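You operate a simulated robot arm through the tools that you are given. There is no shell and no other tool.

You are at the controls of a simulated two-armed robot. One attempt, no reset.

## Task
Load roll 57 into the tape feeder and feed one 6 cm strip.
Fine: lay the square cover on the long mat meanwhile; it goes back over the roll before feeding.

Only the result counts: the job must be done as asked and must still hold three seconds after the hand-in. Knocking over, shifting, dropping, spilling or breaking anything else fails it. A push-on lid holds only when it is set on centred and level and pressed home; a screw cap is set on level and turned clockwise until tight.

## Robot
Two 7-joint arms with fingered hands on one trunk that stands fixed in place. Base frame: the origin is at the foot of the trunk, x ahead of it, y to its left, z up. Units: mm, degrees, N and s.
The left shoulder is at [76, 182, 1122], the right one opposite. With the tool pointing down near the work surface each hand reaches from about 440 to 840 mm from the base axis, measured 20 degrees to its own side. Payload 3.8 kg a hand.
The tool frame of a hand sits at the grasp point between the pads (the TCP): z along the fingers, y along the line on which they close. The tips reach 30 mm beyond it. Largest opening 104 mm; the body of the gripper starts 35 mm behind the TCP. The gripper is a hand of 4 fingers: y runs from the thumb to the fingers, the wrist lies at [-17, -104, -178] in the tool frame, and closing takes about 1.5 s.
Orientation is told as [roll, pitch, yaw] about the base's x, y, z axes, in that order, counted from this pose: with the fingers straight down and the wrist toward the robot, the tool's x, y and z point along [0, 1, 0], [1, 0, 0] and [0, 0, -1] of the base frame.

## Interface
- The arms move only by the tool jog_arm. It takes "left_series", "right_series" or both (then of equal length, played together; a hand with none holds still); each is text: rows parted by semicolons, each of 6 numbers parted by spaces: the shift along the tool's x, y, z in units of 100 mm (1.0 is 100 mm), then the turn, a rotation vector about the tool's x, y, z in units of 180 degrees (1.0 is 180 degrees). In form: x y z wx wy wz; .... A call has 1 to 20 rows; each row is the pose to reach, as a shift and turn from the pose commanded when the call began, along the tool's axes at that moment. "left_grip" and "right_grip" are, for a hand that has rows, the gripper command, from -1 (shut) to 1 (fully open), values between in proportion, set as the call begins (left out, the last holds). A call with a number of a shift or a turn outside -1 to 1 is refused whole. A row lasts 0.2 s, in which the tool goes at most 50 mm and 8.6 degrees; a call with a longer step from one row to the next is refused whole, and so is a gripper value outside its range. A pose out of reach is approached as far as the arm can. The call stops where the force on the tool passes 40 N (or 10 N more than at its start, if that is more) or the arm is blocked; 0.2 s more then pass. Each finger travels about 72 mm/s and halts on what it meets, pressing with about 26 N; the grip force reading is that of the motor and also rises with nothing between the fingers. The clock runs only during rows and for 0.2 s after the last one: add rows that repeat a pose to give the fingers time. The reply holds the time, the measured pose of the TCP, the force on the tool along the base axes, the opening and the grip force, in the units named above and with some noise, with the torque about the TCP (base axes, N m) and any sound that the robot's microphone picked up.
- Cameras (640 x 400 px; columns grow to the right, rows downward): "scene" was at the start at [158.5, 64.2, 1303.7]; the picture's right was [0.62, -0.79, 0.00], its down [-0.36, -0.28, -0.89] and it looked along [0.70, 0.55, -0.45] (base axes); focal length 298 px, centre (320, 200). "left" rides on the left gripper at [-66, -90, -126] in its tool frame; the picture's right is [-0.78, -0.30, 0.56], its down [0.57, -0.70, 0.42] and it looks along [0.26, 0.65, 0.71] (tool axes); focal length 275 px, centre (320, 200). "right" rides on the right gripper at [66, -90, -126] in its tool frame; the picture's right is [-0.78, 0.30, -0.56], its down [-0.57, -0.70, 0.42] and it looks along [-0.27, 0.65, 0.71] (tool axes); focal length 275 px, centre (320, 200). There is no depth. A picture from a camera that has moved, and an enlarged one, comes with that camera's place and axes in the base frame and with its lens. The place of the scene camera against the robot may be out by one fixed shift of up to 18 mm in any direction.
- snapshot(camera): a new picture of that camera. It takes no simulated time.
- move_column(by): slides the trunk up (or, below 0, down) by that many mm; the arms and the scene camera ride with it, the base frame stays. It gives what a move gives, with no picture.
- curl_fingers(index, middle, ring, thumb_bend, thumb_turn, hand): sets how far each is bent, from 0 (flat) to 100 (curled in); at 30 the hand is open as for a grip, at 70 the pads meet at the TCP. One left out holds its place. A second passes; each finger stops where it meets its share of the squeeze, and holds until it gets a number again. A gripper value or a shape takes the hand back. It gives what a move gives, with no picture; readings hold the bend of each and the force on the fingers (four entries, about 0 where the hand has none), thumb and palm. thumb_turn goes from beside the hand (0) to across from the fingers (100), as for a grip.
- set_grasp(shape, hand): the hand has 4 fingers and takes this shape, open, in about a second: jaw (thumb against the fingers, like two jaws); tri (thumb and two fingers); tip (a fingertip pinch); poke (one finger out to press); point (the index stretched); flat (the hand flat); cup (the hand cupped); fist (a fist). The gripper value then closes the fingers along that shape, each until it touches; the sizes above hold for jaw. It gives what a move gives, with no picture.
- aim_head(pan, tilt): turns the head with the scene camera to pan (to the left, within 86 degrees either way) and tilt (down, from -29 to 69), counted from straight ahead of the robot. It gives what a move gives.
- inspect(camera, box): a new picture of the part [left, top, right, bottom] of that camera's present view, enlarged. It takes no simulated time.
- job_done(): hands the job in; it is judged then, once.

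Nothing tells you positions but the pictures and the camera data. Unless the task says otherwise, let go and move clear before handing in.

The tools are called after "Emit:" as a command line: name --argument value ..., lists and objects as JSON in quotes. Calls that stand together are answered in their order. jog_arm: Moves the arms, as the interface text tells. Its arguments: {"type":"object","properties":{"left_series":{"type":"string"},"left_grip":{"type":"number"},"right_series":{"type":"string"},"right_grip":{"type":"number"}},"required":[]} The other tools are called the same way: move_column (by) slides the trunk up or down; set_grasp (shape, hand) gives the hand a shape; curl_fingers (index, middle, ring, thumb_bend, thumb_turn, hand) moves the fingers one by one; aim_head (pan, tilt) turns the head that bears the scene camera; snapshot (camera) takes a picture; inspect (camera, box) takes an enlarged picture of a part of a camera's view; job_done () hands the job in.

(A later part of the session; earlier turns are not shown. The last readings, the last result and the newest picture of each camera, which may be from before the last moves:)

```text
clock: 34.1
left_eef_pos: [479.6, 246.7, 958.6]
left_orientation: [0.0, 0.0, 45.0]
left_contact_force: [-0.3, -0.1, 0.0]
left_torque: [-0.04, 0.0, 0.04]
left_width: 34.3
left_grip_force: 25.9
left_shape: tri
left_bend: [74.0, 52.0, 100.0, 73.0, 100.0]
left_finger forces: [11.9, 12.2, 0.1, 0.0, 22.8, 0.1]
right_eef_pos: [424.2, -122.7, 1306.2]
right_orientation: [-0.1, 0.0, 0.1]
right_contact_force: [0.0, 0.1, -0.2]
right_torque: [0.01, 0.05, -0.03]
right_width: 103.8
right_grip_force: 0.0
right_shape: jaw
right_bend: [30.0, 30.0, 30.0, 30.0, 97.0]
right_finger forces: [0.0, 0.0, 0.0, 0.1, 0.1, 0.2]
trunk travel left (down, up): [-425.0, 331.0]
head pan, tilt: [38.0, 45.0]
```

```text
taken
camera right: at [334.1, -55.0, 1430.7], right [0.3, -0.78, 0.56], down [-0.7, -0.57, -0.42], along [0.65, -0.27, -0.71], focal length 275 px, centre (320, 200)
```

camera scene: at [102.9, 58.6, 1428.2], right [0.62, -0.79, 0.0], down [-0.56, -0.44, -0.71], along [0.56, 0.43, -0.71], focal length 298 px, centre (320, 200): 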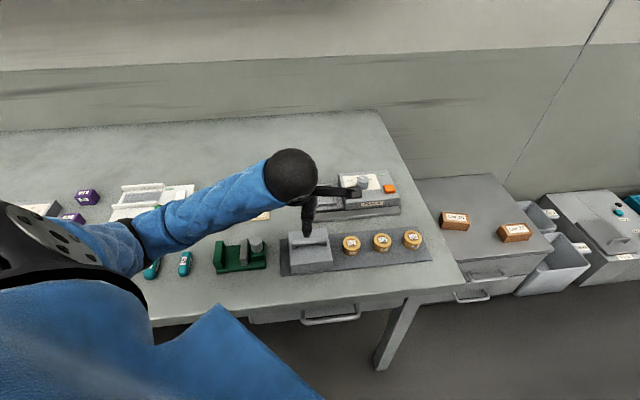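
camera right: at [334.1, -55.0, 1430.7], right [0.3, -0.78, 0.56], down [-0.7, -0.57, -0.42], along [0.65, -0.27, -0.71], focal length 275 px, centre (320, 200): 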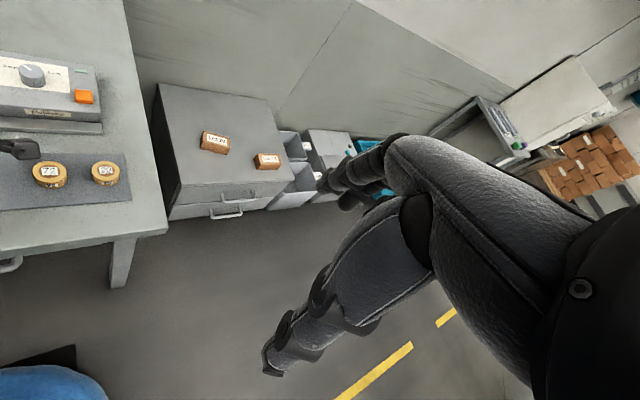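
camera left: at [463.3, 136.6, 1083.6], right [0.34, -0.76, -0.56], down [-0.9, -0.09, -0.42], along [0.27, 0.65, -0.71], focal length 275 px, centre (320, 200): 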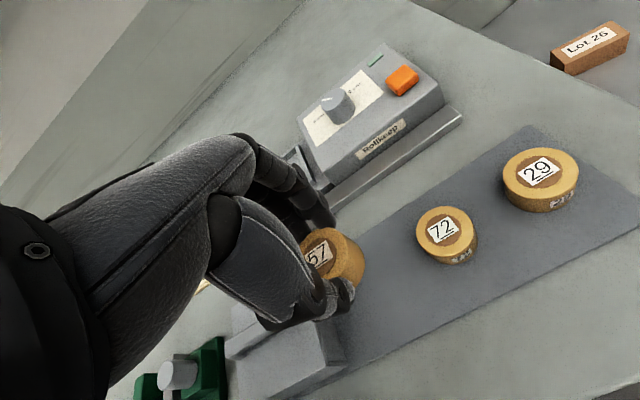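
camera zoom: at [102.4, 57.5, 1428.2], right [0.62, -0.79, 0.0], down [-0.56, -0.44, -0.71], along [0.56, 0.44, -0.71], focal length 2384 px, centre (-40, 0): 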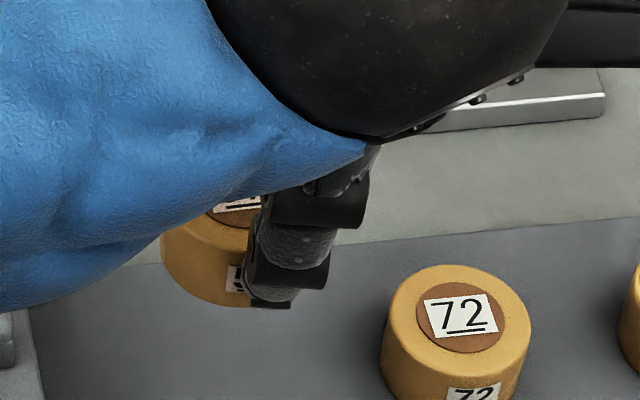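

The roll hangs nearly level, its centre about 4 mm off the tool axis. I'll carry it over the well, aiming the roll's centre at (570.5, 415.5).

Emit:
jog_arm --left_series "0.12 0.4 -0.1 0 0 0; 0.25 0.8 -0.1 0 0 0; 0.27 0.95 -0.1 0 0 0"

Emit:
jog_arm --left_series "0.12 0.4 0 0 0 0; 0.231 0.87 0 0 0 0; 0.231 0.87 0.1 0 0 0; 0.231 0.87 0.1 0 0 0"

Emit:
snapshot --camera "left"

Emit:
inspect --camera "scene" --box '[280, 120, 420, 230]'

```text
clock: 34.9
left_eef_pos: [528.7, 334.4, 969.5]
left_orientation: [0.0, 0.0, 44.9]
left_contact_force: [0.4, -0.7, -0.9]
left_torque: [-0.01, 0.01, 0.01]
left_width: 34.1
left_grip_force: 26.2
left_shape: tri
left_bend: [74.0, 52.0, 100.0, 73.0, 100.0]
left_finger forces: [12.0, 12.0, 0.1, 0.0, 23.0, 0.1]
right_eef_pos: [423.4, -123.9, 1307.2]
right_orientation: [0.0, 0.0, 0.0]
right_contact_force: [-0.7, 0.6, -0.9]
right_torque: [0.02, -0.03, 0.02]
right_width: 103.8
right_grip_force: 0.1
right_shape: jaw
right_bend: [30.0, 30.0, 30.0, 30.0, 97.0]
right_finger forces: [0.0, 0.1, 0.1, 0.0, 0.0, 0.0]
trunk travel left (down, up): [-425.0, 331.0]
head pan, tilt: [38.0, 45.0]
```

```text
clock: 35.9
left_eef_pos: [575.9, 411.2, 955.6]
left_orientation: [0.0, 0.0, 45.0]
left_contact_force: [-1.2, 0.1, -1.1]
left_torque: [0.01, 0.0, 0.0]
left_width: 34.0
left_grip_force: 25.8
left_shape: tri
left_bend: [74.0, 52.0, 100.0, 73.0, 100.0]
left_finger forces: [11.9, 12.2, 0.0, 0.0, 23.0, 0.0]
right_eef_pos: [423.4, -121.6, 1305.0]
right_orientation: [0.0, 0.1, 0.0]
right_contact_force: [0.1, -0.2, 0.5]
right_torque: [0.0, -0.02, 0.02]
right_width: 103.5
right_grip_force: 0.0
right_shape: jaw
right_bend: [30.0, 30.0, 30.0, 30.0, 97.0]
right_finger forces: [0.1, 0.0, 0.0, 0.0, 0.0, 0.0]
trunk travel left (down, up): [-425.0, 331.0]
head pan, tilt: [38.0, 45.0]
```

```text
taken
camera left: at [558.3, 301.3, 1081.0], right [0.34, -0.76, -0.56], down [-0.9, -0.09, -0.42], along [0.27, 0.65, -0.71], focal length 275 px, centre (320, 200)
```

left: 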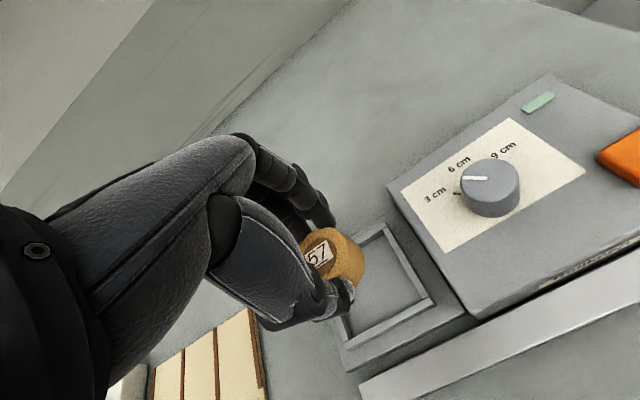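

```text
3.64 times, centred on (350, 175) of scene
camera zoom: at [102.6, 57.9, 1428.2], right [0.62, -0.79, 0.0], down [-0.56, -0.44, -0.71], along [0.56, 0.44, -0.71], focal length 1083 px, centre (211, 291)
```

zoom: 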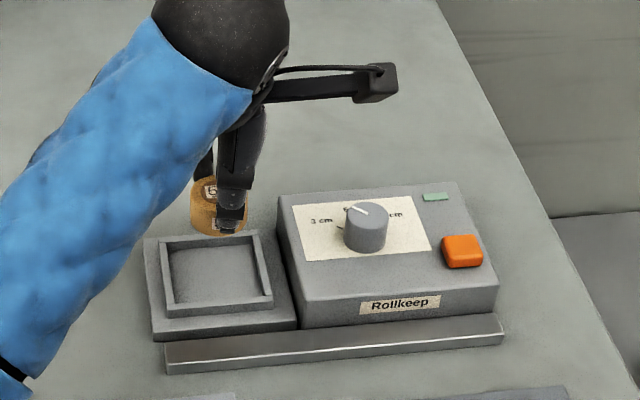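

Emit:
inspect --camera "left" --box '[290, 200, 490, 370]'

```text
2.35 times, centred on (390, 285) of left
camera zoom: at [558.3, 301.3, 1081.0], right [0.34, -0.76, -0.56], down [-0.9, -0.09, -0.42], along [0.27, 0.65, -0.71], focal length 648 px, centre (155, 0)
```

zoom: 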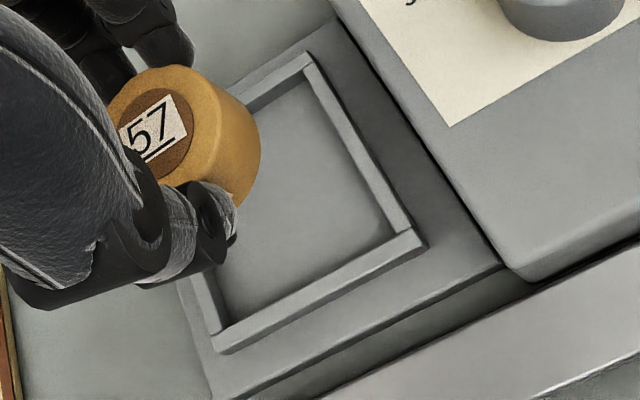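

From two views the rim top is at z≈857 and the well centre at about (572, 417.6); the roll is within 2 mm of that. I'll correct and lower toward the well.

Emit:
jog_arm --left_series "0.018 0.013 0.15 0 0 0; 0.018 0.013 0.3 0 0 0; 0.018 0.013 0.42 0 0 0; 0.018 0.013 0.5 0 0 0; 0.018 0.013 0.5 0 0 0"

Emit:
inspect --camera "left" --box '[270, 180, 470, 350]'

Emit:
inspect --camera "scene" --box '[300, 160, 390, 230]'

```text
clock: 37.1
left_eef_pos: [573.9, 413.1, 907.1]
left_orientation: [0.0, -0.1, 45.0]
left_contact_force: [0.3, -0.3, -0.6]
left_torque: [0.01, -0.04, 0.01]
left_width: 34.3
left_grip_force: 26.4
left_shape: tri
left_bend: [74.0, 52.0, 100.0, 73.0, 100.0]
left_finger forces: [11.9, 12.2, 0.1, 0.0, 23.0, 0.1]
right_eef_pos: [423.1, -122.9, 1305.7]
right_orientation: [0.0, 0.0, -0.1]
right_contact_force: [0.7, 0.8, -0.5]
right_torque: [0.02, 0.0, 0.0]
right_width: 104.0
right_grip_force: 0.0
right_shape: jaw
right_bend: [30.0, 30.0, 30.0, 30.0, 97.0]
right_finger forces: [0.1, 0.0, 0.1, 0.0, 0.1, 0.1]
trunk travel left (down, up): [-425.0, 331.0]
head pan, tilt: [38.0, 45.0]
```

```text
2.35 times, centred on (370, 265) of left
camera zoom: at [556.8, 304.0, 1031.9], right [0.34, -0.76, -0.56], down [-0.9, -0.09, -0.42], along [0.27, 0.65, -0.71], focal length 648 px, centre (202, 47)
```

zoom: 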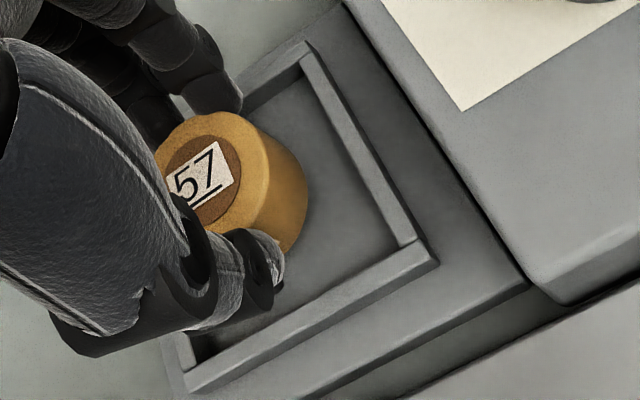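

```text
5.71 times, centred on (345, 195) of scene
camera zoom: at [102.4, 57.7, 1428.2], right [0.62, -0.79, 0.0], down [-0.56, -0.44, -0.71], along [0.56, 0.44, -0.71], focal length 1702 px, centre (177, 229)
```

zoom: 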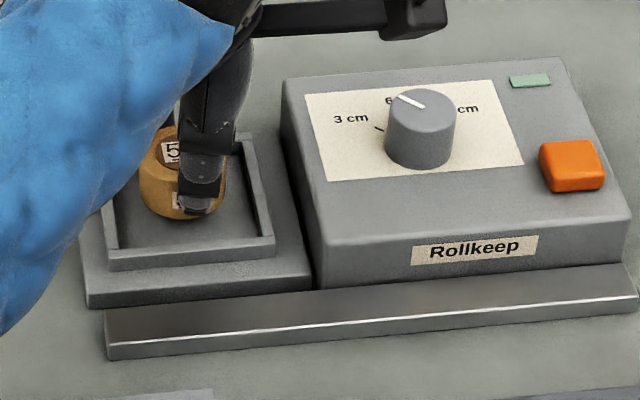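

Well placed. Lowering in small steps until it touches the floor.

Emit:
jog_arm --left_series "0 0 0.03 0 0 0; 0 0 0.06 0 0 0; 0 0 0.08 0 0 0; 0 0 0.08 0 0 0"

Emit:
jog_arm --left_series "0 0 0.015 0 0 0; 0 0 0.03 0 0 0; 0 0 0.03 0 0 0"

```text
clock: 38.1
left_eef_pos: [572.1, 413.4, 899.5]
left_orientation: [0.0, 0.1, 45.1]
left_contact_force: [0.4, 1.0, 0.4]
left_torque: [0.03, -0.01, -0.01]
left_width: 34.0
left_grip_force: 26.3
left_shape: tri
left_bend: [74.0, 52.0, 100.0, 73.0, 100.0]
left_finger forces: [11.9, 12.2, 0.1, 0.0, 23.0, 0.1]
right_eef_pos: [423.5, -123.5, 1305.3]
right_orientation: [-0.2, -0.1, -0.1]
right_contact_force: [0.2, -0.8, -0.2]
right_torque: [-0.02, -0.01, -0.01]
right_width: 103.8
right_grip_force: 0.2
right_shape: jaw
right_bend: [30.0, 30.0, 30.0, 30.0, 97.0]
right_finger forces: [0.1, 0.1, 0.0, 0.1, 0.0, 0.1]
trunk travel left (down, up): [-425.0, 331.0]
head pan, tilt: [38.0, 45.0]
```

```text
clock: 38.9
left_eef_pos: [573.0, 413.5, 897.4]
left_orientation: [0.0, 0.1, 45.0]
left_contact_force: [-0.4, -0.4, -1.0]
left_torque: [-0.03, 0.03, 0.02]
left_width: 34.3
left_grip_force: 25.9
left_shape: tri
left_bend: [74.0, 52.0, 100.0, 73.0, 100.0]
left_finger forces: [11.9, 12.2, 0.0, 0.1, 23.0, 0.0]
right_eef_pos: [424.0, -122.4, 1305.5]
right_orientation: [-0.1, 0.0, 0.0]
right_contact_force: [-0.2, -0.4, -0.2]
right_torque: [-0.04, 0.05, 0.02]
right_width: 103.7
right_grip_force: 0.2
right_shape: jaw
right_bend: [30.0, 30.0, 30.0, 30.0, 97.0]
right_finger forces: [0.1, 0.1, 0.1, 0.0, 0.0, 0.0]
trunk travel left (down, up): [-425.0, 331.0]
head pan, tilt: [38.0, 45.0]
```

Emit:
jog_arm --left_series "0 0 0.01 0 0 0; 0 0 0.02 0 0 0; 0 0 0.02 0 0 0"

Emit:
jog_arm --left_series "0 0 0.01 0 0 0; 0 0 0.02 0 0 0; 0 0 0.02 0 0 0"

```text
clock: 39.7
left_eef_pos: [573.0, 414.4, 894.8]
left_orientation: [0.0, 0.0, 45.0]
left_contact_force: [-0.1, -0.5, -0.1]
left_torque: [-0.01, -0.04, -0.02]
left_width: 34.4
left_grip_force: 25.9
left_shape: tri
left_bend: [74.0, 52.0, 100.0, 73.0, 100.0]
left_finger forces: [11.9, 12.2, 0.0, 0.1, 23.0, 0.0]
right_eef_pos: [422.7, -122.6, 1305.0]
right_orientation: [-0.1, 0.0, 0.0]
right_contact_force: [0.6, 0.5, -0.1]
right_torque: [0.03, 0.0, 0.02]
right_width: 103.6
right_grip_force: 0.1
right_shape: jaw
right_bend: [30.0, 30.0, 30.0, 30.0, 97.0]
right_finger forces: [0.0, 0.0, 0.1, 0.0, 0.0, 0.1]
trunk travel left (down, up): [-425.0, 331.0]
head pan, tilt: [38.0, 45.0]
```

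```text
clock: 40.5
left_eef_pos: [573.9, 414.0, 894.8]
left_orientation: [-0.2, -0.2, 45.0]
left_contact_force: [0.0, 2.0, 7.6]
left_torque: [0.08, -0.05, 0.0]
left_width: 34.2
left_grip_force: 25.9
left_shape: tri
left_bend: [74.0, 52.0, 100.0, 73.0, 100.0]
left_finger forces: [12.8, 13.7, 0.1, 0.1, 23.8, 0.1]
right_eef_pos: [422.2, -122.2, 1307.3]
right_orientation: [-0.1, 0.0, 0.1]
right_contact_force: [0.0, 0.9, 0.7]
right_torque: [-0.03, -0.04, 0.0]
right_width: 103.5
right_grip_force: 0.1
right_shape: jaw
right_bend: [30.0, 30.0, 30.0, 30.0, 97.0]
right_finger forces: [0.1, 0.0, 0.0, 0.0, 0.0, 0.0]
trunk travel left (down, up): [-425.0, 331.0]
head pan, tilt: [38.0, 45.0]
```

The roll is on the floor of the well (7.6 N). I'll release it and rise straight up.

Emit:
jog_arm --left_series "0 0 -0.005 0 0 0; 0 0 -0.005 0 0 0; 0 0 -0.005 0 0 0; 0 0 -0.005 0 0 0; 0 0 -0.005 0 0 0; 0 0 -0.005 0 0 0" --left_grip 0.35

Emit:
inspect --camera "left" --box '[250, 170, 470, 350]'

```text
clock: 41.9
left_eef_pos: [572.4, 412.1, 892.6]
left_orientation: [0.1, -0.1, 44.9]
left_contact_force: [-0.1, 0.6, 0.9]
left_torque: [-0.02, -0.01, 0.01]
left_width: 70.1
left_grip_force: 0.0
left_shape: tri
left_bend: [28.0, 38.0, 99.0, 59.0, 99.0]
left_finger forces: [0.0, 0.1, 0.1, 0.0, 0.1, 0.0]
right_eef_pos: [423.6, -123.6, 1305.1]
right_orientation: [0.0, 0.0, -0.1]
right_contact_force: [0.0, -0.3, -0.8]
right_torque: [0.01, 0.02, -0.01]
right_width: 103.5
right_grip_force: 0.3
right_shape: jaw
right_bend: [30.0, 30.0, 30.0, 30.0, 97.0]
right_finger forces: [0.0, 0.0, 0.0, 0.1, 0.0, 0.0]
trunk travel left (down, up): [-425.0, 331.0]
head pan, tilt: [38.0, 45.0]
```

```text
2.22 times, centred on (360, 260) of left
camera zoom: at [555.9, 303.4, 1017.6], right [0.34, -0.76, -0.56], down [-0.9, -0.09, -0.42], along [0.27, 0.65, -0.71], focal length 612 px, centre (231, 67)
```

zoom: 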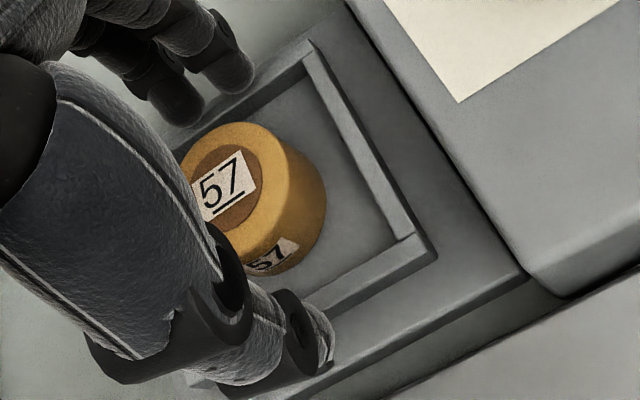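

Released cleanly; the roll stands upright in the well. I'll rise straight up and look at its position.

Emit:
jog_arm --left_series "0 0 -0.1 0 0 0; 0 0 -0.3 0 0 0; 0 0 -0.6 0 0 0; 0 0 -0.9 0 0 0"

Emit:
snapshot --camera "left"

Emit:
inspect --camera "left" --box '[290, 190, 490, 370]'

Emit:
inspect --camera "scene" --box '[270, 160, 430, 290]'

```text
clock: 42.9
left_eef_pos: [575.7, 414.4, 981.5]
left_orientation: [0.0, 0.0, 44.9]
left_contact_force: [0.1, -0.4, 0.8]
left_torque: [0.01, -0.06, 0.04]
left_width: 70.4
left_grip_force: 0.2
left_shape: tri
left_bend: [28.0, 38.0, 99.0, 59.0, 99.0]
left_finger forces: [0.0, 0.0, 0.1, 0.0, 0.0, 0.0]
right_eef_pos: [424.3, -122.8, 1305.5]
right_orientation: [0.0, 0.1, 0.1]
right_contact_force: [-0.5, 0.2, -0.2]
right_torque: [0.03, -0.01, -0.02]
right_width: 103.8
right_grip_force: 0.0
right_shape: jaw
right_bend: [30.0, 30.0, 30.0, 30.0, 97.0]
right_finger forces: [0.1, 0.1, 0.1, 0.1, 0.0, 0.1]
trunk travel left (down, up): [-425.0, 331.0]
head pan, tilt: [38.0, 45.0]
```

```text
taken
camera left: at [559.0, 304.3, 1107.4], right [0.34, -0.76, -0.56], down [-0.9, -0.09, -0.42], along [0.27, 0.65, -0.71], focal length 275 px, centre (320, 200)
```

left: 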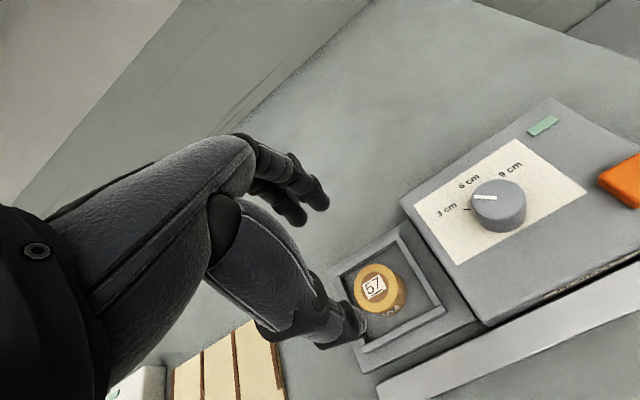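

```text
2.22 times, centred on (390, 280) of left
camera zoom: at [559.0, 304.3, 1107.4], right [0.34, -0.76, -0.56], down [-0.9, -0.09, -0.42], along [0.27, 0.65, -0.71], focal length 612 px, centre (164, 22)
```

zoom: 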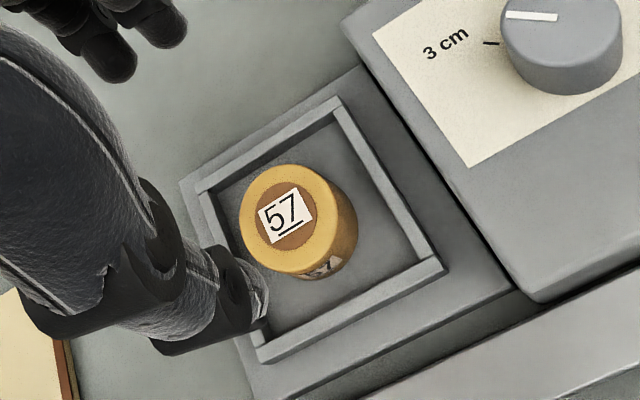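

```text
3.08 times, centred on (350, 225) of scene
camera zoom: at [102.4, 57.5, 1428.2], right [0.62, -0.79, 0.0], down [-0.56, -0.44, -0.71], along [0.56, 0.44, -0.71], focal length 917 px, centre (228, 123)
```

zoom: 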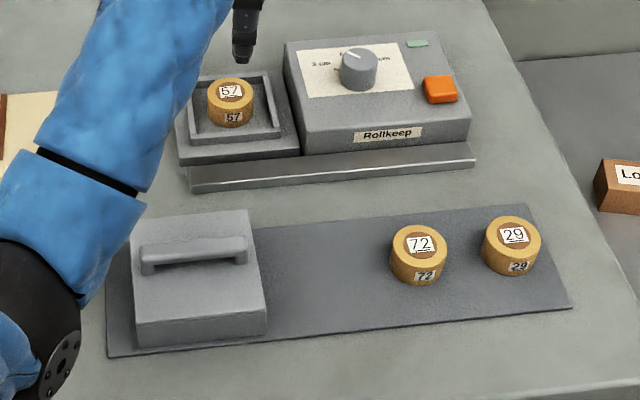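

Roll 57 stands centred in the well. Now I'll reopen the jaw shape and go back to the cover on the mat.

Emit:
set_grasp --hand "left" --shape "jaw"

Emit:
jog_arm --left_series "0.12 -0.4 -0.1 0 0 0; 0.25 -0.8 -0.1 0 0 0.008; 0.28 -0.95 -0.1 0 0 0.0167"

Emit:
jog_arm --left_series "0.1 -0.4 0 0 0 0; 0.2 -0.7 0 0 0 0; 0.2 -0.7 0 0 0 0"

Emit:
snapshot --camera "left"

Emit:
inspect --camera "left" --box '[300, 160, 540, 400]'

```text
clock: 43.8
left_eef_pos: [577.0, 415.5, 982.0]
left_orientation: [0.0, 0.0, 45.0]
left_contact_force: [-0.7, 0.9, 0.1]
left_torque: [-0.02, 0.02, 0.0]
left_width: 104.0
left_grip_force: 0.0
left_shape: jaw
left_bend: [30.0, 30.0, 30.0, 30.0, 97.0]
left_finger forces: [0.1, 0.1, 0.1, 0.1, 0.1, 0.1]
right_eef_pos: [423.4, -123.2, 1305.3]
right_orientation: [0.0, 0.0, 0.0]
right_contact_force: [-0.2, -0.5, -0.8]
right_torque: [-0.01, 0.01, -0.02]
right_width: 103.6
right_grip_force: 0.0
right_shape: jaw
right_bend: [30.0, 30.0, 30.0, 30.0, 97.0]
right_finger forces: [0.1, 0.0, 0.1, 0.0, 0.0, 0.1]
trunk travel left (down, up): [-425.0, 331.0]
head pan, tilt: [38.0, 45.0]
```

```text
clock: 44.6
left_eef_pos: [488.4, 367.5, 991.9]
left_orientation: [0.0, -0.1, 42.1]
left_contact_force: [-0.6, 0.4, 0.3]
left_torque: [-0.01, 0.02, 0.0]
left_width: 103.9
left_grip_force: 0.0
left_shape: jaw
left_bend: [30.0, 30.0, 30.0, 30.0, 97.0]
left_finger forces: [0.0, 0.0, 0.0, 0.0, 0.0, 0.0]
right_eef_pos: [423.7, -123.1, 1305.4]
right_orientation: [0.0, 0.0, 0.0]
right_contact_force: [0.7, 1.4, -0.8]
right_torque: [0.01, 0.02, 0.0]
right_width: 103.7
right_grip_force: 0.0
right_shape: jaw
right_bend: [30.0, 30.0, 30.0, 30.0, 97.0]
right_finger forces: [0.0, 0.0, 0.0, 0.0, 0.0, 0.0]
trunk travel left (down, up): [-425.0, 331.0]
head pan, tilt: [38.0, 45.0]
```

```text
clock: 45.4
left_eef_pos: [420.6, 334.1, 991.8]
left_orientation: [-0.1, 0.0, 42.0]
left_contact_force: [-0.3, -0.4, -0.9]
left_torque: [0.0, -0.03, -0.01]
left_width: 104.0
left_grip_force: 0.1
left_shape: jaw
left_bend: [30.0, 30.0, 30.0, 30.0, 97.0]
left_finger forces: [0.1, 0.0, 0.0, 0.0, 0.0, 0.0]
right_eef_pos: [423.4, -123.6, 1304.9]
right_orientation: [0.0, 0.0, 0.0]
right_contact_force: [0.7, -0.2, 0.2]
right_torque: [-0.01, 0.01, -0.01]
right_width: 103.5
right_grip_force: 0.2
right_shape: jaw
right_bend: [30.0, 30.0, 30.0, 30.0, 97.0]
right_finger forces: [0.0, 0.0, 0.1, 0.0, 0.0, 0.0]
trunk travel left (down, up): [-425.0, 331.0]
head pan, tilt: [38.0, 45.0]
```

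```text
taken
camera left: at [397.9, 225.7, 1116.8], right [0.3, -0.77, -0.56], down [-0.9, -0.04, -0.42], along [0.3, 0.63, -0.71], focal length 275 px, centre (320, 200)
```

left: 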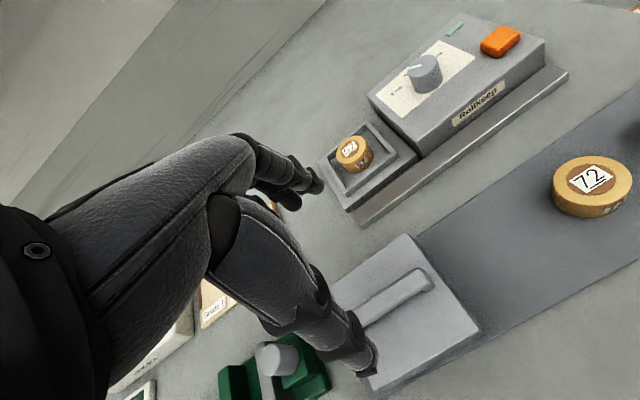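

```text
1.67 times, centred on (420, 280) of left
camera zoom: at [397.9, 225.7, 1116.8], right [0.3, -0.77, -0.56], down [-0.9, -0.04, -0.42], along [0.3, 0.63, -0.71], focal length 459 px, centre (153, 67)
```

zoom: 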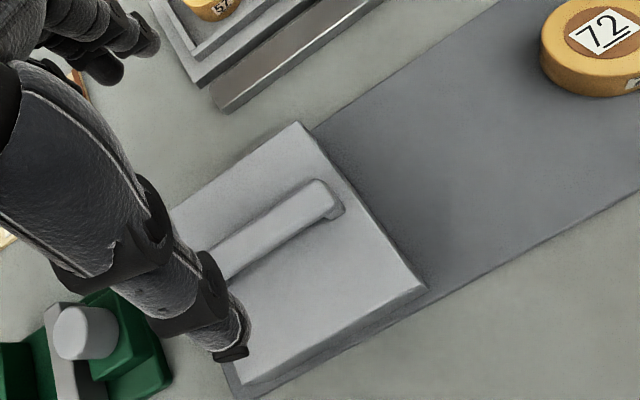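

The cover sits square on the mat. I'll return to exactly the pose at which I released the handle, first partway down.

Emit:
jog_arm --left_series "0.034 -0.174 0.2 0 0 0; 0.034 -0.174 0.45 0 0 0; 0.034 -0.174 0.55 0 0 0; 0.034 -0.174 0.55 0 0 0"

Emit:
inspect --camera "left" --box '[230, 150, 470, 390]'

Emit:
inspect --camera "scene" --box '[270, 190, 370, 280]'

```text
clock: 46.4
left_eef_pos: [413.7, 338.8, 947.5]
left_orientation: [0.4, -2.1, 42.4]
left_contact_force: [-0.1, 0.6, 0.1]
left_torque: [-0.04, 0.02, 0.01]
left_width: 103.8
left_grip_force: 0.1
left_shape: jaw
left_bend: [30.0, 30.0, 30.0, 30.0, 97.0]
left_finger forces: [0.0, 0.0, 0.1, 0.0, 0.0, 0.0]
right_eef_pos: [425.0, -123.3, 1306.6]
right_orientation: [0.0, 0.0, 0.0]
right_contact_force: [-0.7, -0.9, -0.6]
right_torque: [0.02, 0.01, 0.0]
right_width: 103.8
right_grip_force: 0.1
right_shape: jaw
right_bend: [30.0, 30.0, 30.0, 30.0, 97.0]
right_finger forces: [0.1, 0.0, 0.0, 0.0, 0.1, 0.0]
trunk travel left (down, up): [-425.0, 331.0]
head pan, tilt: [38.0, 45.0]
```

```text
1.67 times, centred on (350, 270) of left
camera zoom: at [388.7, 225.8, 1069.2], right [0.32, -0.76, -0.57], down [-0.89, -0.04, -0.45], along [0.32, 0.65, -0.69], focal length 459 px, centre (270, 83)
```

zoom: 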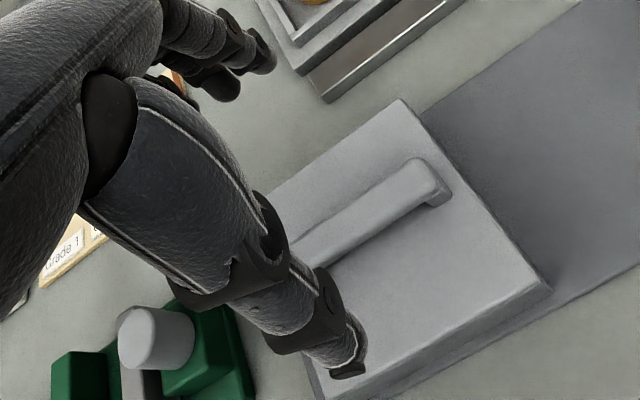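

```text
4.44 times, centred on (320, 235) of scene
camera zoom: at [102.5, 57.9, 1428.2], right [0.62, -0.79, 0.0], down [-0.56, -0.44, -0.71], along [0.56, 0.44, -0.71], focal length 1324 px, centre (320, 44)
```

zoom: 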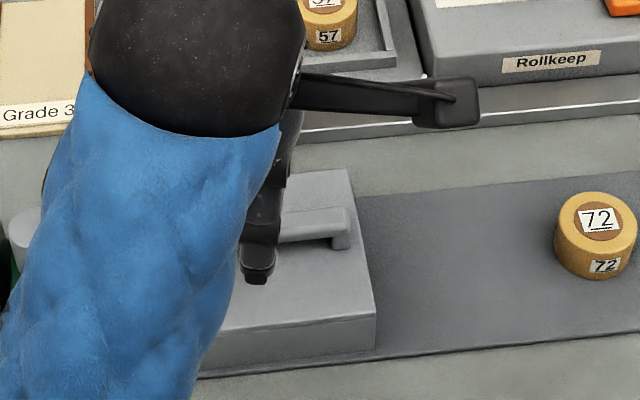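

The arm hasn't settled at its commanded pose and is slightly tilted. I'll hold for a moment and see.

Emit:
jog_arm --left_series "0 0 0 0 0 0; 0 0 0 0 0 0; 0 0 0 0 0 0"

Emit:
snapshot --camera "scene"

```text
clock: 47.2
left_eef_pos: [411.4, 337.9, 946.9]
left_orientation: [0.8, -2.0, 42.3]
left_contact_force: [-0.3, -0.1, -0.2]
left_torque: [0.01, -0.01, -0.04]
left_width: 104.0
left_grip_force: 0.0
left_shape: jaw
left_bend: [30.0, 30.0, 30.0, 30.0, 97.0]
left_finger forces: [0.0, 0.1, 0.0, 0.0, 0.0, 0.0]
right_eef_pos: [423.0, -123.2, 1306.2]
right_orientation: [0.1, 0.0, 0.1]
right_contact_force: [0.1, 0.5, 0.0]
right_torque: [-0.01, 0.02, -0.02]
right_width: 103.7
right_grip_force: 0.0
right_shape: jaw
right_bend: [30.0, 30.0, 30.0, 30.0, 97.0]
right_finger forces: [0.1, 0.0, 0.1, 0.1, 0.0, 0.1]
trunk travel left (down, up): [-425.0, 331.0]
head pan, tilt: [38.0, 45.0]
```

```text
taken
camera scene: at [102.3, 57.6, 1428.2], right [0.62, -0.79, 0.0], down [-0.56, -0.44, -0.71], along [0.56, 0.44, -0.71], focal length 298 px, centre (320, 200)
```

scene: 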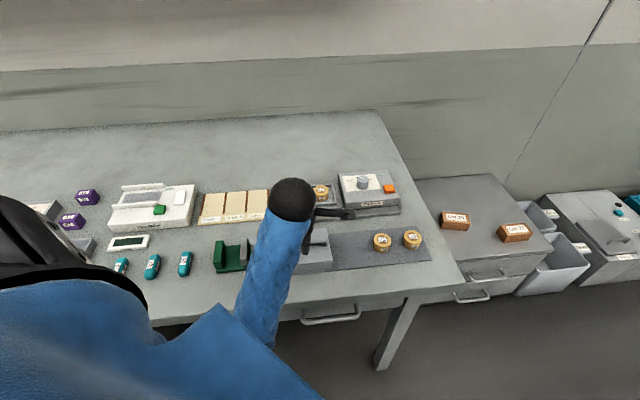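

The elbow has dropped into a tighter posture and hit its inner limit. Raising the trunk more will relax it; I'll go up 120 mm and re-level the hand.

Emit:
move_column --by 120

Emit:
jog_arm --left_series "0 0 0 0.0055 -0.002 0; 0 0 0 0.0111 -0.0044 0; 0 0 0 0.0111 -0.0044 0"

Emit:
snapshot --camera "scene"

Emit:
snapshot --camera "left"

```text
clock: 48.2
left_eef_pos: [401.2, 376.1, 1044.3]
left_orientation: [6.6, -5.3, 42.0]
left_contact_force: [-0.5, -0.5, 0.7]
left_torque: [-0.04, 0.04, 0.01]
left_width: 104.2
left_grip_force: 0.0
left_shape: jaw
left_bend: [30.0, 30.0, 30.0, 30.0, 97.0]
left_finger forces: [0.0, 0.0, 0.0, 0.0, 0.1, 0.0]
right_eef_pos: [422.0, -122.6, 1400.1]
right_orientation: [0.0, -0.1, 0.1]
right_contact_force: [0.8, 0.0, 0.9]
right_torque: [-0.04, -0.01, 0.03]
right_width: 103.6
right_grip_force: 0.2
right_shape: jaw
right_bend: [30.0, 30.0, 30.0, 30.0, 97.0]
right_finger forces: [0.0, 0.1, 0.0, 0.0, 0.0, 0.0]
trunk travel left (down, up): [-518.0, 238.0]
head pan, tilt: [38.0, 45.0]
stopped: the arm was blocked; the commanded pose is now the measured one
```

```text
clock: 49.0
left_eef_pos: [400.6, 380.8, 1044.0]
left_orientation: [6.3, -3.7, 42.2]
left_contact_force: [0.4, 0.4, -0.3]
left_torque: [0.02, 0.01, -0.05]
left_width: 104.2
left_grip_force: 0.0
left_shape: jaw
left_bend: [30.0, 30.0, 30.0, 30.0, 97.0]
left_finger forces: [0.0, 0.0, 0.0, 0.1, 0.0, 0.0]
right_eef_pos: [422.9, -122.8, 1400.8]
right_orientation: [0.0, -0.2, 0.1]
right_contact_force: [0.4, 0.2, -0.2]
right_torque: [-0.03, 0.01, 0.02]
right_width: 103.7
right_grip_force: 0.1
right_shape: jaw
right_bend: [30.0, 30.0, 30.0, 30.0, 97.0]
right_finger forces: [0.0, 0.0, 0.0, 0.0, 0.0, 0.0]
trunk travel left (down, up): [-518.0, 238.0]
head pan, tilt: [38.0, 45.0]
```

```text
taken
camera scene: at [86.7, 57.6, 1522.1], right [0.62, -0.79, 0.0], down [-0.56, -0.44, -0.71], along [0.56, 0.44, -0.71], focal length 298 px, centre (320, 200)
```

scene: 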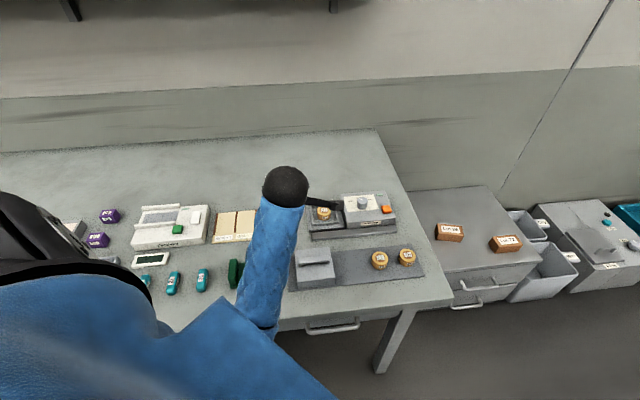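

```text
taken
camera left: at [382.1, 255.9, 1155.7], right [0.29, -0.7, -0.66], down [-0.92, 0.0, -0.4], along [0.28, 0.72, -0.64], focal length 275 px, centre (320, 200)
```

left: 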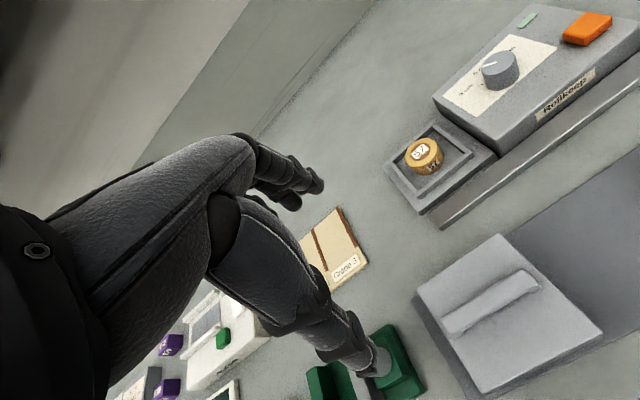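

Something blocked the arm's posture (elbow near the body), so I'll move the hand up, forward and left to untangle it, re-levelling on the way.

Emit:
jog_arm --left_series "-0.03 0.1 -0.15 0.005 -0.008 0; -0.07 0.25 -0.3 0.01 -0.018 0; -0.12 0.45 -0.5 0.015 -0.027 0; -0.17 0.65 -0.7 0.0206 -0.035 0; -0.24 0.86 -0.9 0.0206 -0.035 0"

Emit:
snapshot --camera "scene"

```text
clock: 50.2
left_eef_pos: [484.9, 404.6, 1135.7]
left_orientation: [-0.6, 0.4, 42.3]
left_contact_force: [0.5, -0.7, -0.9]
left_torque: [0.0, 0.0, -0.01]
left_width: 103.9
left_grip_force: 0.1
left_shape: jaw
left_bend: [30.0, 30.0, 30.0, 30.0, 97.0]
left_finger forces: [0.0, 0.1, 0.0, 0.0, 0.0, 0.0]
right_eef_pos: [422.9, -122.4, 1399.7]
right_orientation: [0.0, -0.1, 0.0]
right_contact_force: [0.4, -0.5, -0.2]
right_torque: [0.01, 0.0, 0.01]
right_width: 103.7
right_grip_force: 0.0
right_shape: jaw
right_bend: [30.0, 30.0, 30.0, 30.0, 97.0]
right_finger forces: [0.1, 0.0, 0.0, 0.0, 0.1, 0.0]
trunk travel left (down, up): [-518.0, 238.0]
head pan, tilt: [38.0, 45.0]
```

```text
taken
camera scene: at [87.6, 57.8, 1522.0], right [0.62, -0.79, 0.0], down [-0.56, -0.44, -0.71], along [0.56, 0.44, -0.71], focal length 298 px, centre (320, 200)
```

scene: 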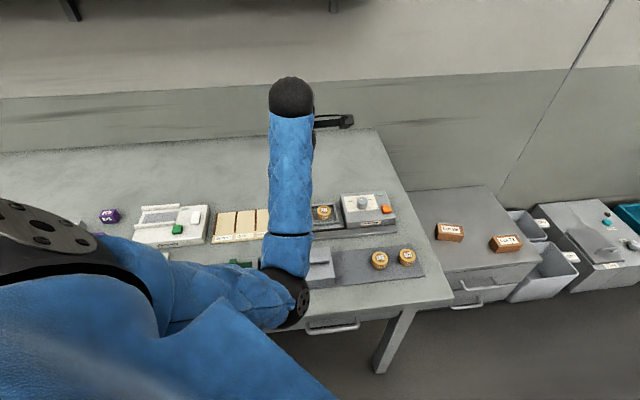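

The elbow has swung inward in front of the torso. I'll go back toward a start-like pose (hand high, left, yaw 0) so the elbow returns outward.

Emit:
jog_arm --left_series "0.14 -0.04 -0.2 0 0 0.0467; 0.29 -0.08 -0.4 0 0 0.0933; 0.44 -0.13 -0.6 0 0 0.14; 0.59 -0.17 -0.8 0 0 0.1867; 0.73 -0.21 -1 0 0 0.2333"

Emit:
jog_arm --left_series "0 -0.1 -0.35 0 0 0; 0 -0.2 -0.7 0 0 0; 0 -0.25 -1 0 0 0"

Emit:
snapshot --camera "scene"

```text
clock: 51.4
left_eef_pos: [419.4, 445.5, 1233.0]
left_orientation: [-0.8, 0.2, 0.4]
left_contact_force: [0.4, -0.1, 0.1]
left_torque: [0.04, -0.01, -0.01]
left_width: 103.9
left_grip_force: 0.1
left_shape: jaw
left_bend: [30.0, 30.0, 30.0, 30.0, 97.0]
left_finger forces: [0.1, 0.0, 0.0, 0.0, 0.1, 0.0]
right_eef_pos: [423.6, -122.0, 1399.8]
right_orientation: [0.1, -0.1, 0.0]
right_contact_force: [-0.2, -0.2, 0.8]
right_torque: [0.02, 0.0, -0.01]
right_width: 103.7
right_grip_force: 0.2
right_shape: jaw
right_bend: [30.0, 30.0, 30.0, 30.0, 97.0]
right_finger forces: [0.1, 0.0, 0.0, 0.0, 0.0, 0.1]
trunk travel left (down, up): [-518.0, 238.0]
head pan, tilt: [38.0, 45.0]
```

```text
clock: 52.2
left_eef_pos: [393.2, 447.4, 1334.0]
left_orientation: [-0.7, -0.1, 0.4]
left_contact_force: [-0.2, -0.3, 0.6]
left_torque: [0.01, 0.0, 0.01]
left_width: 103.7
left_grip_force: 0.1
left_shape: jaw
left_bend: [30.0, 30.0, 30.0, 30.0, 97.0]
left_finger forces: [0.1, 0.0, 0.0, 0.1, 0.1, 0.0]
right_eef_pos: [422.3, -121.5, 1400.3]
right_orientation: [0.0, -0.1, 0.0]
right_contact_force: [-0.8, 0.2, 0.1]
right_torque: [0.01, -0.01, 0.0]
right_width: 103.5
right_grip_force: 0.0
right_shape: jaw
right_bend: [30.0, 30.0, 30.0, 30.0, 97.0]
right_finger forces: [0.1, 0.1, 0.0, 0.1, 0.0, 0.0]
trunk travel left (down, up): [-518.0, 238.0]
head pan, tilt: [38.0, 45.0]
```

```text
taken
camera scene: at [86.6, 57.4, 1522.1], right [0.62, -0.79, 0.0], down [-0.56, -0.44, -0.71], along [0.56, 0.44, -0.71], focal length 298 px, centre (320, 200)
```

scene: 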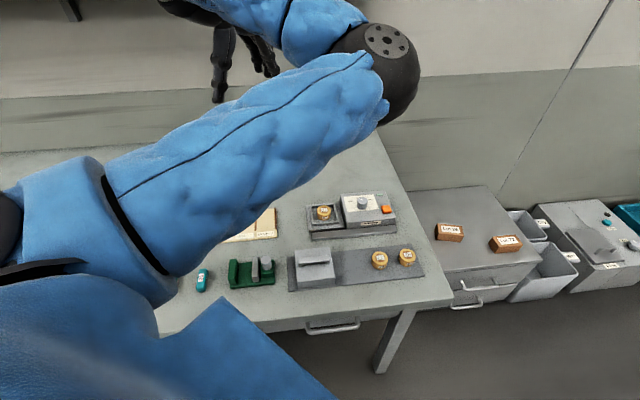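

The elbow is now on the inside. Turning the hand clockwise, high and clear of everything, should force the forearm round so that the elbow swings back outward.

Emit:
jog_arm --left_series "0 0 0 0 0 0.045; 0 0 0 0 0 0.09; 0 0 0 0 0 0.135; 0 0 0 0 0 0.18; 0 0 0 0 0 0.225; 0 0 0 0 0 0.27; 0 0 0 0 0 0.315"

Emit:
snapshot --camera "scene"

```text
clock: 53.8
left_eef_pos: [394.1, 447.9, 1333.7]
left_orientation: [-0.5, -0.6, -56.5]
left_contact_force: [-0.6, 0.4, -0.5]
left_torque: [0.0, 0.02, 0.01]
left_width: 104.1
left_grip_force: 0.1
left_shape: jaw
left_bend: [30.0, 30.0, 30.0, 30.0, 97.0]
left_finger forces: [0.0, 0.1, 0.1, 0.0, 0.1, 0.1]
right_eef_pos: [422.8, -121.7, 1400.4]
right_orientation: [-0.1, -0.2, 0.0]
right_contact_force: [-0.3, 0.1, 0.4]
right_torque: [0.0, 0.02, 0.0]
right_width: 103.6
right_grip_force: 0.1
right_shape: jaw
right_bend: [30.0, 30.0, 30.0, 30.0, 97.0]
right_finger forces: [0.0, 0.1, 0.0, 0.0, 0.1, 0.1]
trunk travel left (down, up): [-518.0, 238.0]
head pan, tilt: [38.0, 45.0]
```

```text
taken
camera scene: at [87.0, 57.9, 1522.0], right [0.62, -0.79, 0.0], down [-0.56, -0.44, -0.71], along [0.56, 0.44, -0.71], focal length 298 px, centre (320, 200)
```

scene: 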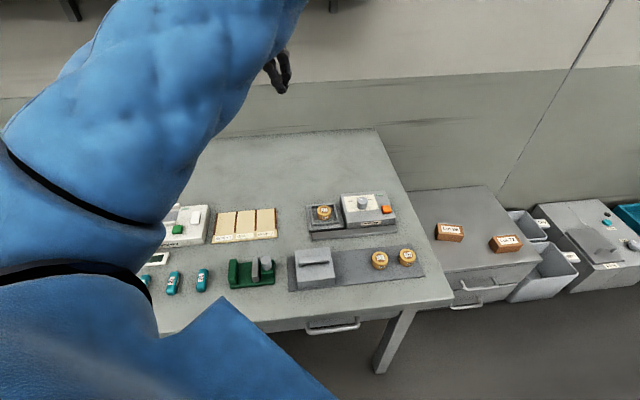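

It is working: the elbow moved toward up-left. A bit more rotation.

Emit:
jog_arm --left_series "0 0 0 0 0 0.045; 0 0 0 0 0 0.09; 0 0 0 0 0 0.135; 0 0 0 0 0 0.18"

Emit:
aim_head --pan 50 --tilt 20

Emit:
snapshot --camera "scene"

```text
clock: 54.8
left_eef_pos: [394.9, 447.5, 1334.1]
left_orientation: [0.0, -0.7, -88.9]
left_contact_force: [-0.8, -0.3, -1.1]
left_torque: [0.01, 0.04, 0.02]
left_width: 104.0
left_grip_force: 0.1
left_shape: jaw
left_bend: [30.0, 30.0, 30.0, 30.0, 97.0]
left_finger forces: [0.0, 0.1, 0.0, 0.0, 0.0, 0.0]
right_eef_pos: [422.5, -121.6, 1400.0]
right_orientation: [0.1, -0.1, 0.0]
right_contact_force: [-0.6, -0.7, 0.1]
right_torque: [-0.03, 0.01, -0.01]
right_width: 103.8
right_grip_force: 0.0
right_shape: jaw
right_bend: [30.0, 30.0, 30.0, 30.0, 97.0]
right_finger forces: [0.0, 0.0, 0.0, 0.0, 0.0, 0.0]
trunk travel left (down, up): [-518.0, 238.0]
head pan, tilt: [38.0, 45.0]
```

```text
clock: 55.7
left_eef_pos: [394.1, 447.4, 1333.5]
left_orientation: [0.1, -0.6, -88.7]
left_contact_force: [1.1, 0.7, 0.2]
left_torque: [-0.01, 0.0, -0.01]
left_width: 103.9
left_grip_force: 0.1
left_shape: jaw
left_bend: [30.0, 30.0, 30.0, 30.0, 97.0]
left_finger forces: [0.1, 0.0, 0.0, 0.1, 0.0, 0.0]
right_eef_pos: [422.6, -122.9, 1400.7]
right_orientation: [-0.1, -0.2, 0.0]
right_contact_force: [-0.4, 0.0, -0.1]
right_torque: [-0.03, -0.01, 0.0]
right_width: 103.5
right_grip_force: 0.1
right_shape: jaw
right_bend: [30.0, 30.0, 30.0, 30.0, 97.0]
right_finger forces: [0.1, 0.1, 0.0, 0.0, 0.0, 0.0]
trunk travel left (down, up): [-518.0, 238.0]
head pan, tilt: [50.0, 20.0]
```

```text
taken
camera scene: at [82.8, 79.0, 1560.6], right [0.77, -0.64, 0.0], down [-0.22, -0.26, -0.94], along [0.6, 0.72, -0.34], focal length 298 px, centre (320, 200)
```

scene: 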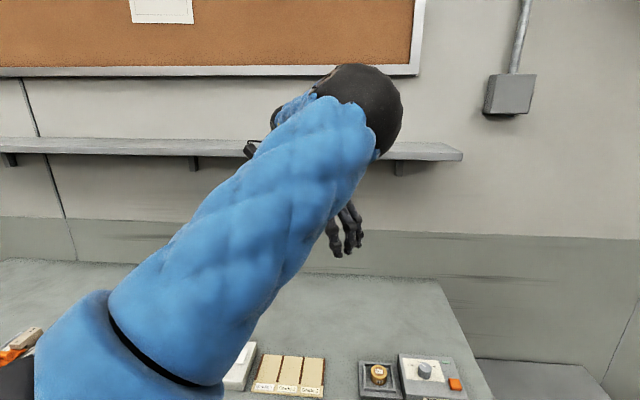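

The elbow is now high and in front. I'll turn further to ratchet it outward, then come back while lowering.

Emit:
jog_arm --left_series "0 0 0 0 0 0.045; 0 0 0 0 0 0.09; 0 0 0 0 0 0.135; 0 0 0 0 0 0.18"

Emit:
snapshot --camera "scene"

```text
clock: 56.7
left_eef_pos: [393.1, 447.9, 1334.9]
left_orientation: [0.5, -0.6, -121.3]
left_contact_force: [0.3, -0.4, -0.2]
left_torque: [-0.03, -0.03, -0.06]
left_width: 103.9
left_grip_force: 0.1
left_shape: jaw
left_bend: [30.0, 30.0, 30.0, 30.0, 97.0]
left_finger forces: [0.0, 0.1, 0.0, 0.0, 0.1, 0.1]
right_eef_pos: [422.0, -122.4, 1400.8]
right_orientation: [0.0, -0.1, 0.0]
right_contact_force: [0.0, -0.7, 0.5]
right_torque: [-0.02, -0.03, 0.04]
right_width: 103.7
right_grip_force: 0.0
right_shape: jaw
right_bend: [30.0, 30.0, 30.0, 30.0, 97.0]
right_finger forces: [0.0, 0.0, 0.1, 0.0, 0.0, 0.0]
trunk travel left (down, up): [-518.0, 238.0]
head pan, tilt: [50.0, 20.0]
```

```text
taken
camera scene: at [81.9, 79.5, 1560.8], right [0.77, -0.64, 0.0], down [-0.22, -0.26, -0.94], along [0.6, 0.72, -0.34], focal length 298 px, centre (320, 200)
```

scene: 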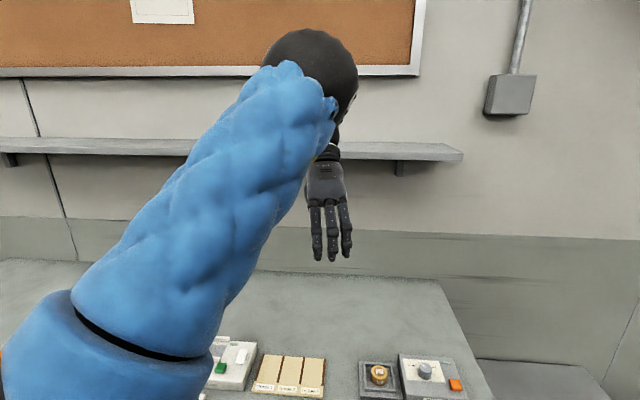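

The elbow is now clearly up and outward. I'll bring the trunk back to the +150 level, then lower the hand while turning it back.

Emit:
move_column --by -93

Emit:
jog_arm --left_series "0 0 0.3 0 0 0; 0 0 0.6 0 0 0; 0 0 0.9 0 0 0"

Emit:
snapshot --camera "scene"

```text
clock: 58.0
left_eef_pos: [393.4, 448.0, 1242.3]
left_orientation: [0.4, -0.6, -121.2]
left_contact_force: [-0.3, 0.6, -0.9]
left_torque: [0.0, -0.01, 0.0]
left_width: 104.1
left_grip_force: 0.1
left_shape: jaw
left_bend: [30.0, 30.0, 30.0, 30.0, 97.0]
left_finger forces: [0.0, 0.0, 0.0, 0.1, 0.0, 0.1]
right_eef_pos: [422.8, -122.0, 1306.8]
right_orientation: [0.0, -0.2, 0.0]
right_contact_force: [-1.0, 0.0, 0.0]
right_torque: [0.04, -0.03, 0.0]
right_width: 103.8
right_grip_force: 0.1
right_shape: jaw
right_bend: [30.0, 30.0, 30.0, 30.0, 97.0]
right_finger forces: [0.0, 0.0, 0.0, 0.0, 0.1, 0.0]
trunk travel left (down, up): [-425.0, 331.0]
head pan, tilt: [50.0, 20.0]
```

```text
clock: 58.8
left_eef_pos: [394.5, 448.7, 1150.6]
left_orientation: [0.4, -0.6, -121.1]
left_contact_force: [-0.6, 1.2, -0.5]
left_torque: [-0.01, -0.01, -0.01]
left_width: 104.2
left_grip_force: 0.0
left_shape: jaw
left_bend: [30.0, 30.0, 30.0, 30.0, 97.0]
left_finger forces: [0.0, 0.0, 0.0, 0.1, 0.1, 0.0]
right_eef_pos: [422.6, -122.2, 1307.5]
right_orientation: [0.0, 0.0, 0.0]
right_contact_force: [-0.6, -0.1, -0.1]
right_torque: [0.01, 0.03, 0.0]
right_width: 103.5
right_grip_force: 0.0
right_shape: jaw
right_bend: [30.0, 30.0, 30.0, 30.0, 97.0]
right_finger forces: [0.0, 0.0, 0.0, 0.0, 0.0, 0.0]
trunk travel left (down, up): [-425.0, 331.0]
head pan, tilt: [50.0, 20.0]
```

```text
taken
camera scene: at [98.6, 79.7, 1467.1], right [0.77, -0.64, 0.0], down [-0.22, -0.26, -0.94], along [0.6, 0.72, -0.34], focal length 298 px, centre (320, 200)
```

scene: 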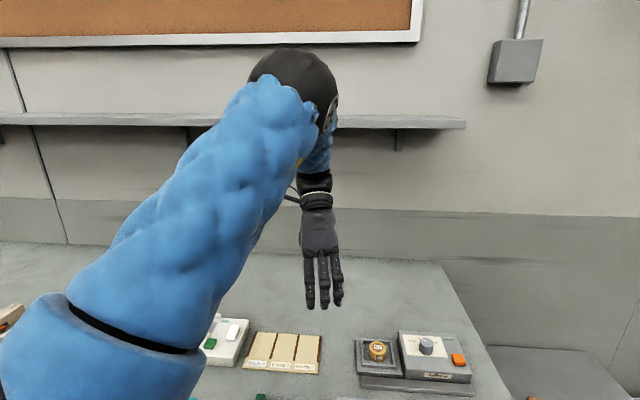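

Emit:
jog_arm --left_series "0 0 0 0 0 -0.046; 0 0 0 0 0 -0.092; 0 0 0 0 0 -0.138; 0 0 0 0 0 -0.184; 0 0 0 0 0 -0.23; 0 0 0 0 0 -0.276; 0 0 0 0 0 -0.322; 0 0 0 0 0 -0.368; 0 0 0 0 0 -0.414; 0 0 0 0 0 -0.46"

Emit:
snapshot --camera "scene"

```text
clock: 61.0
left_eef_pos: [394.4, 446.9, 1151.9]
left_orientation: [-0.5, -0.4, -38.2]
left_contact_force: [0.3, -0.2, 0.7]
left_torque: [0.02, 0.01, -0.01]
left_width: 103.8
left_grip_force: 0.0
left_shape: jaw
left_bend: [30.0, 30.0, 30.0, 30.0, 97.0]
left_finger forces: [0.0, 0.0, 0.0, 0.0, 0.0, 0.1]
right_eef_pos: [422.0, -123.6, 1307.0]
right_orientation: [0.0, -0.1, -0.1]
right_contact_force: [0.9, -0.3, -0.6]
right_torque: [-0.01, 0.01, -0.02]
right_width: 103.9
right_grip_force: 0.1
right_shape: jaw
right_bend: [30.0, 30.0, 30.0, 30.0, 97.0]
right_finger forces: [0.0, 0.0, 0.1, 0.0, 0.1, 0.0]
trunk travel left (down, up): [-425.0, 331.0]
head pan, tilt: [50.0, 20.0]
```

```text
taken
camera scene: at [98.2, 78.6, 1467.2], right [0.77, -0.64, 0.0], down [-0.22, -0.26, -0.94], along [0.6, 0.72, -0.34], focal length 298 px, centre (320, 200)
```

scene: 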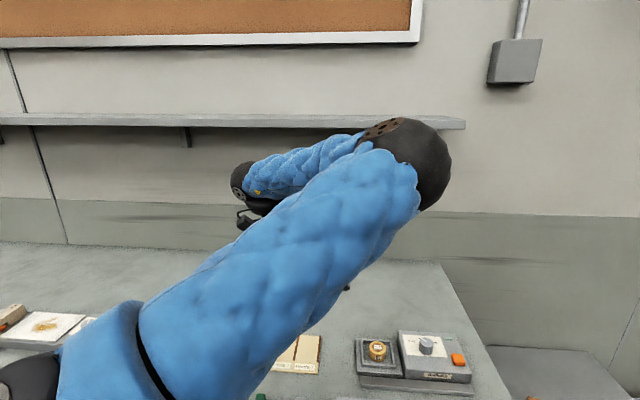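

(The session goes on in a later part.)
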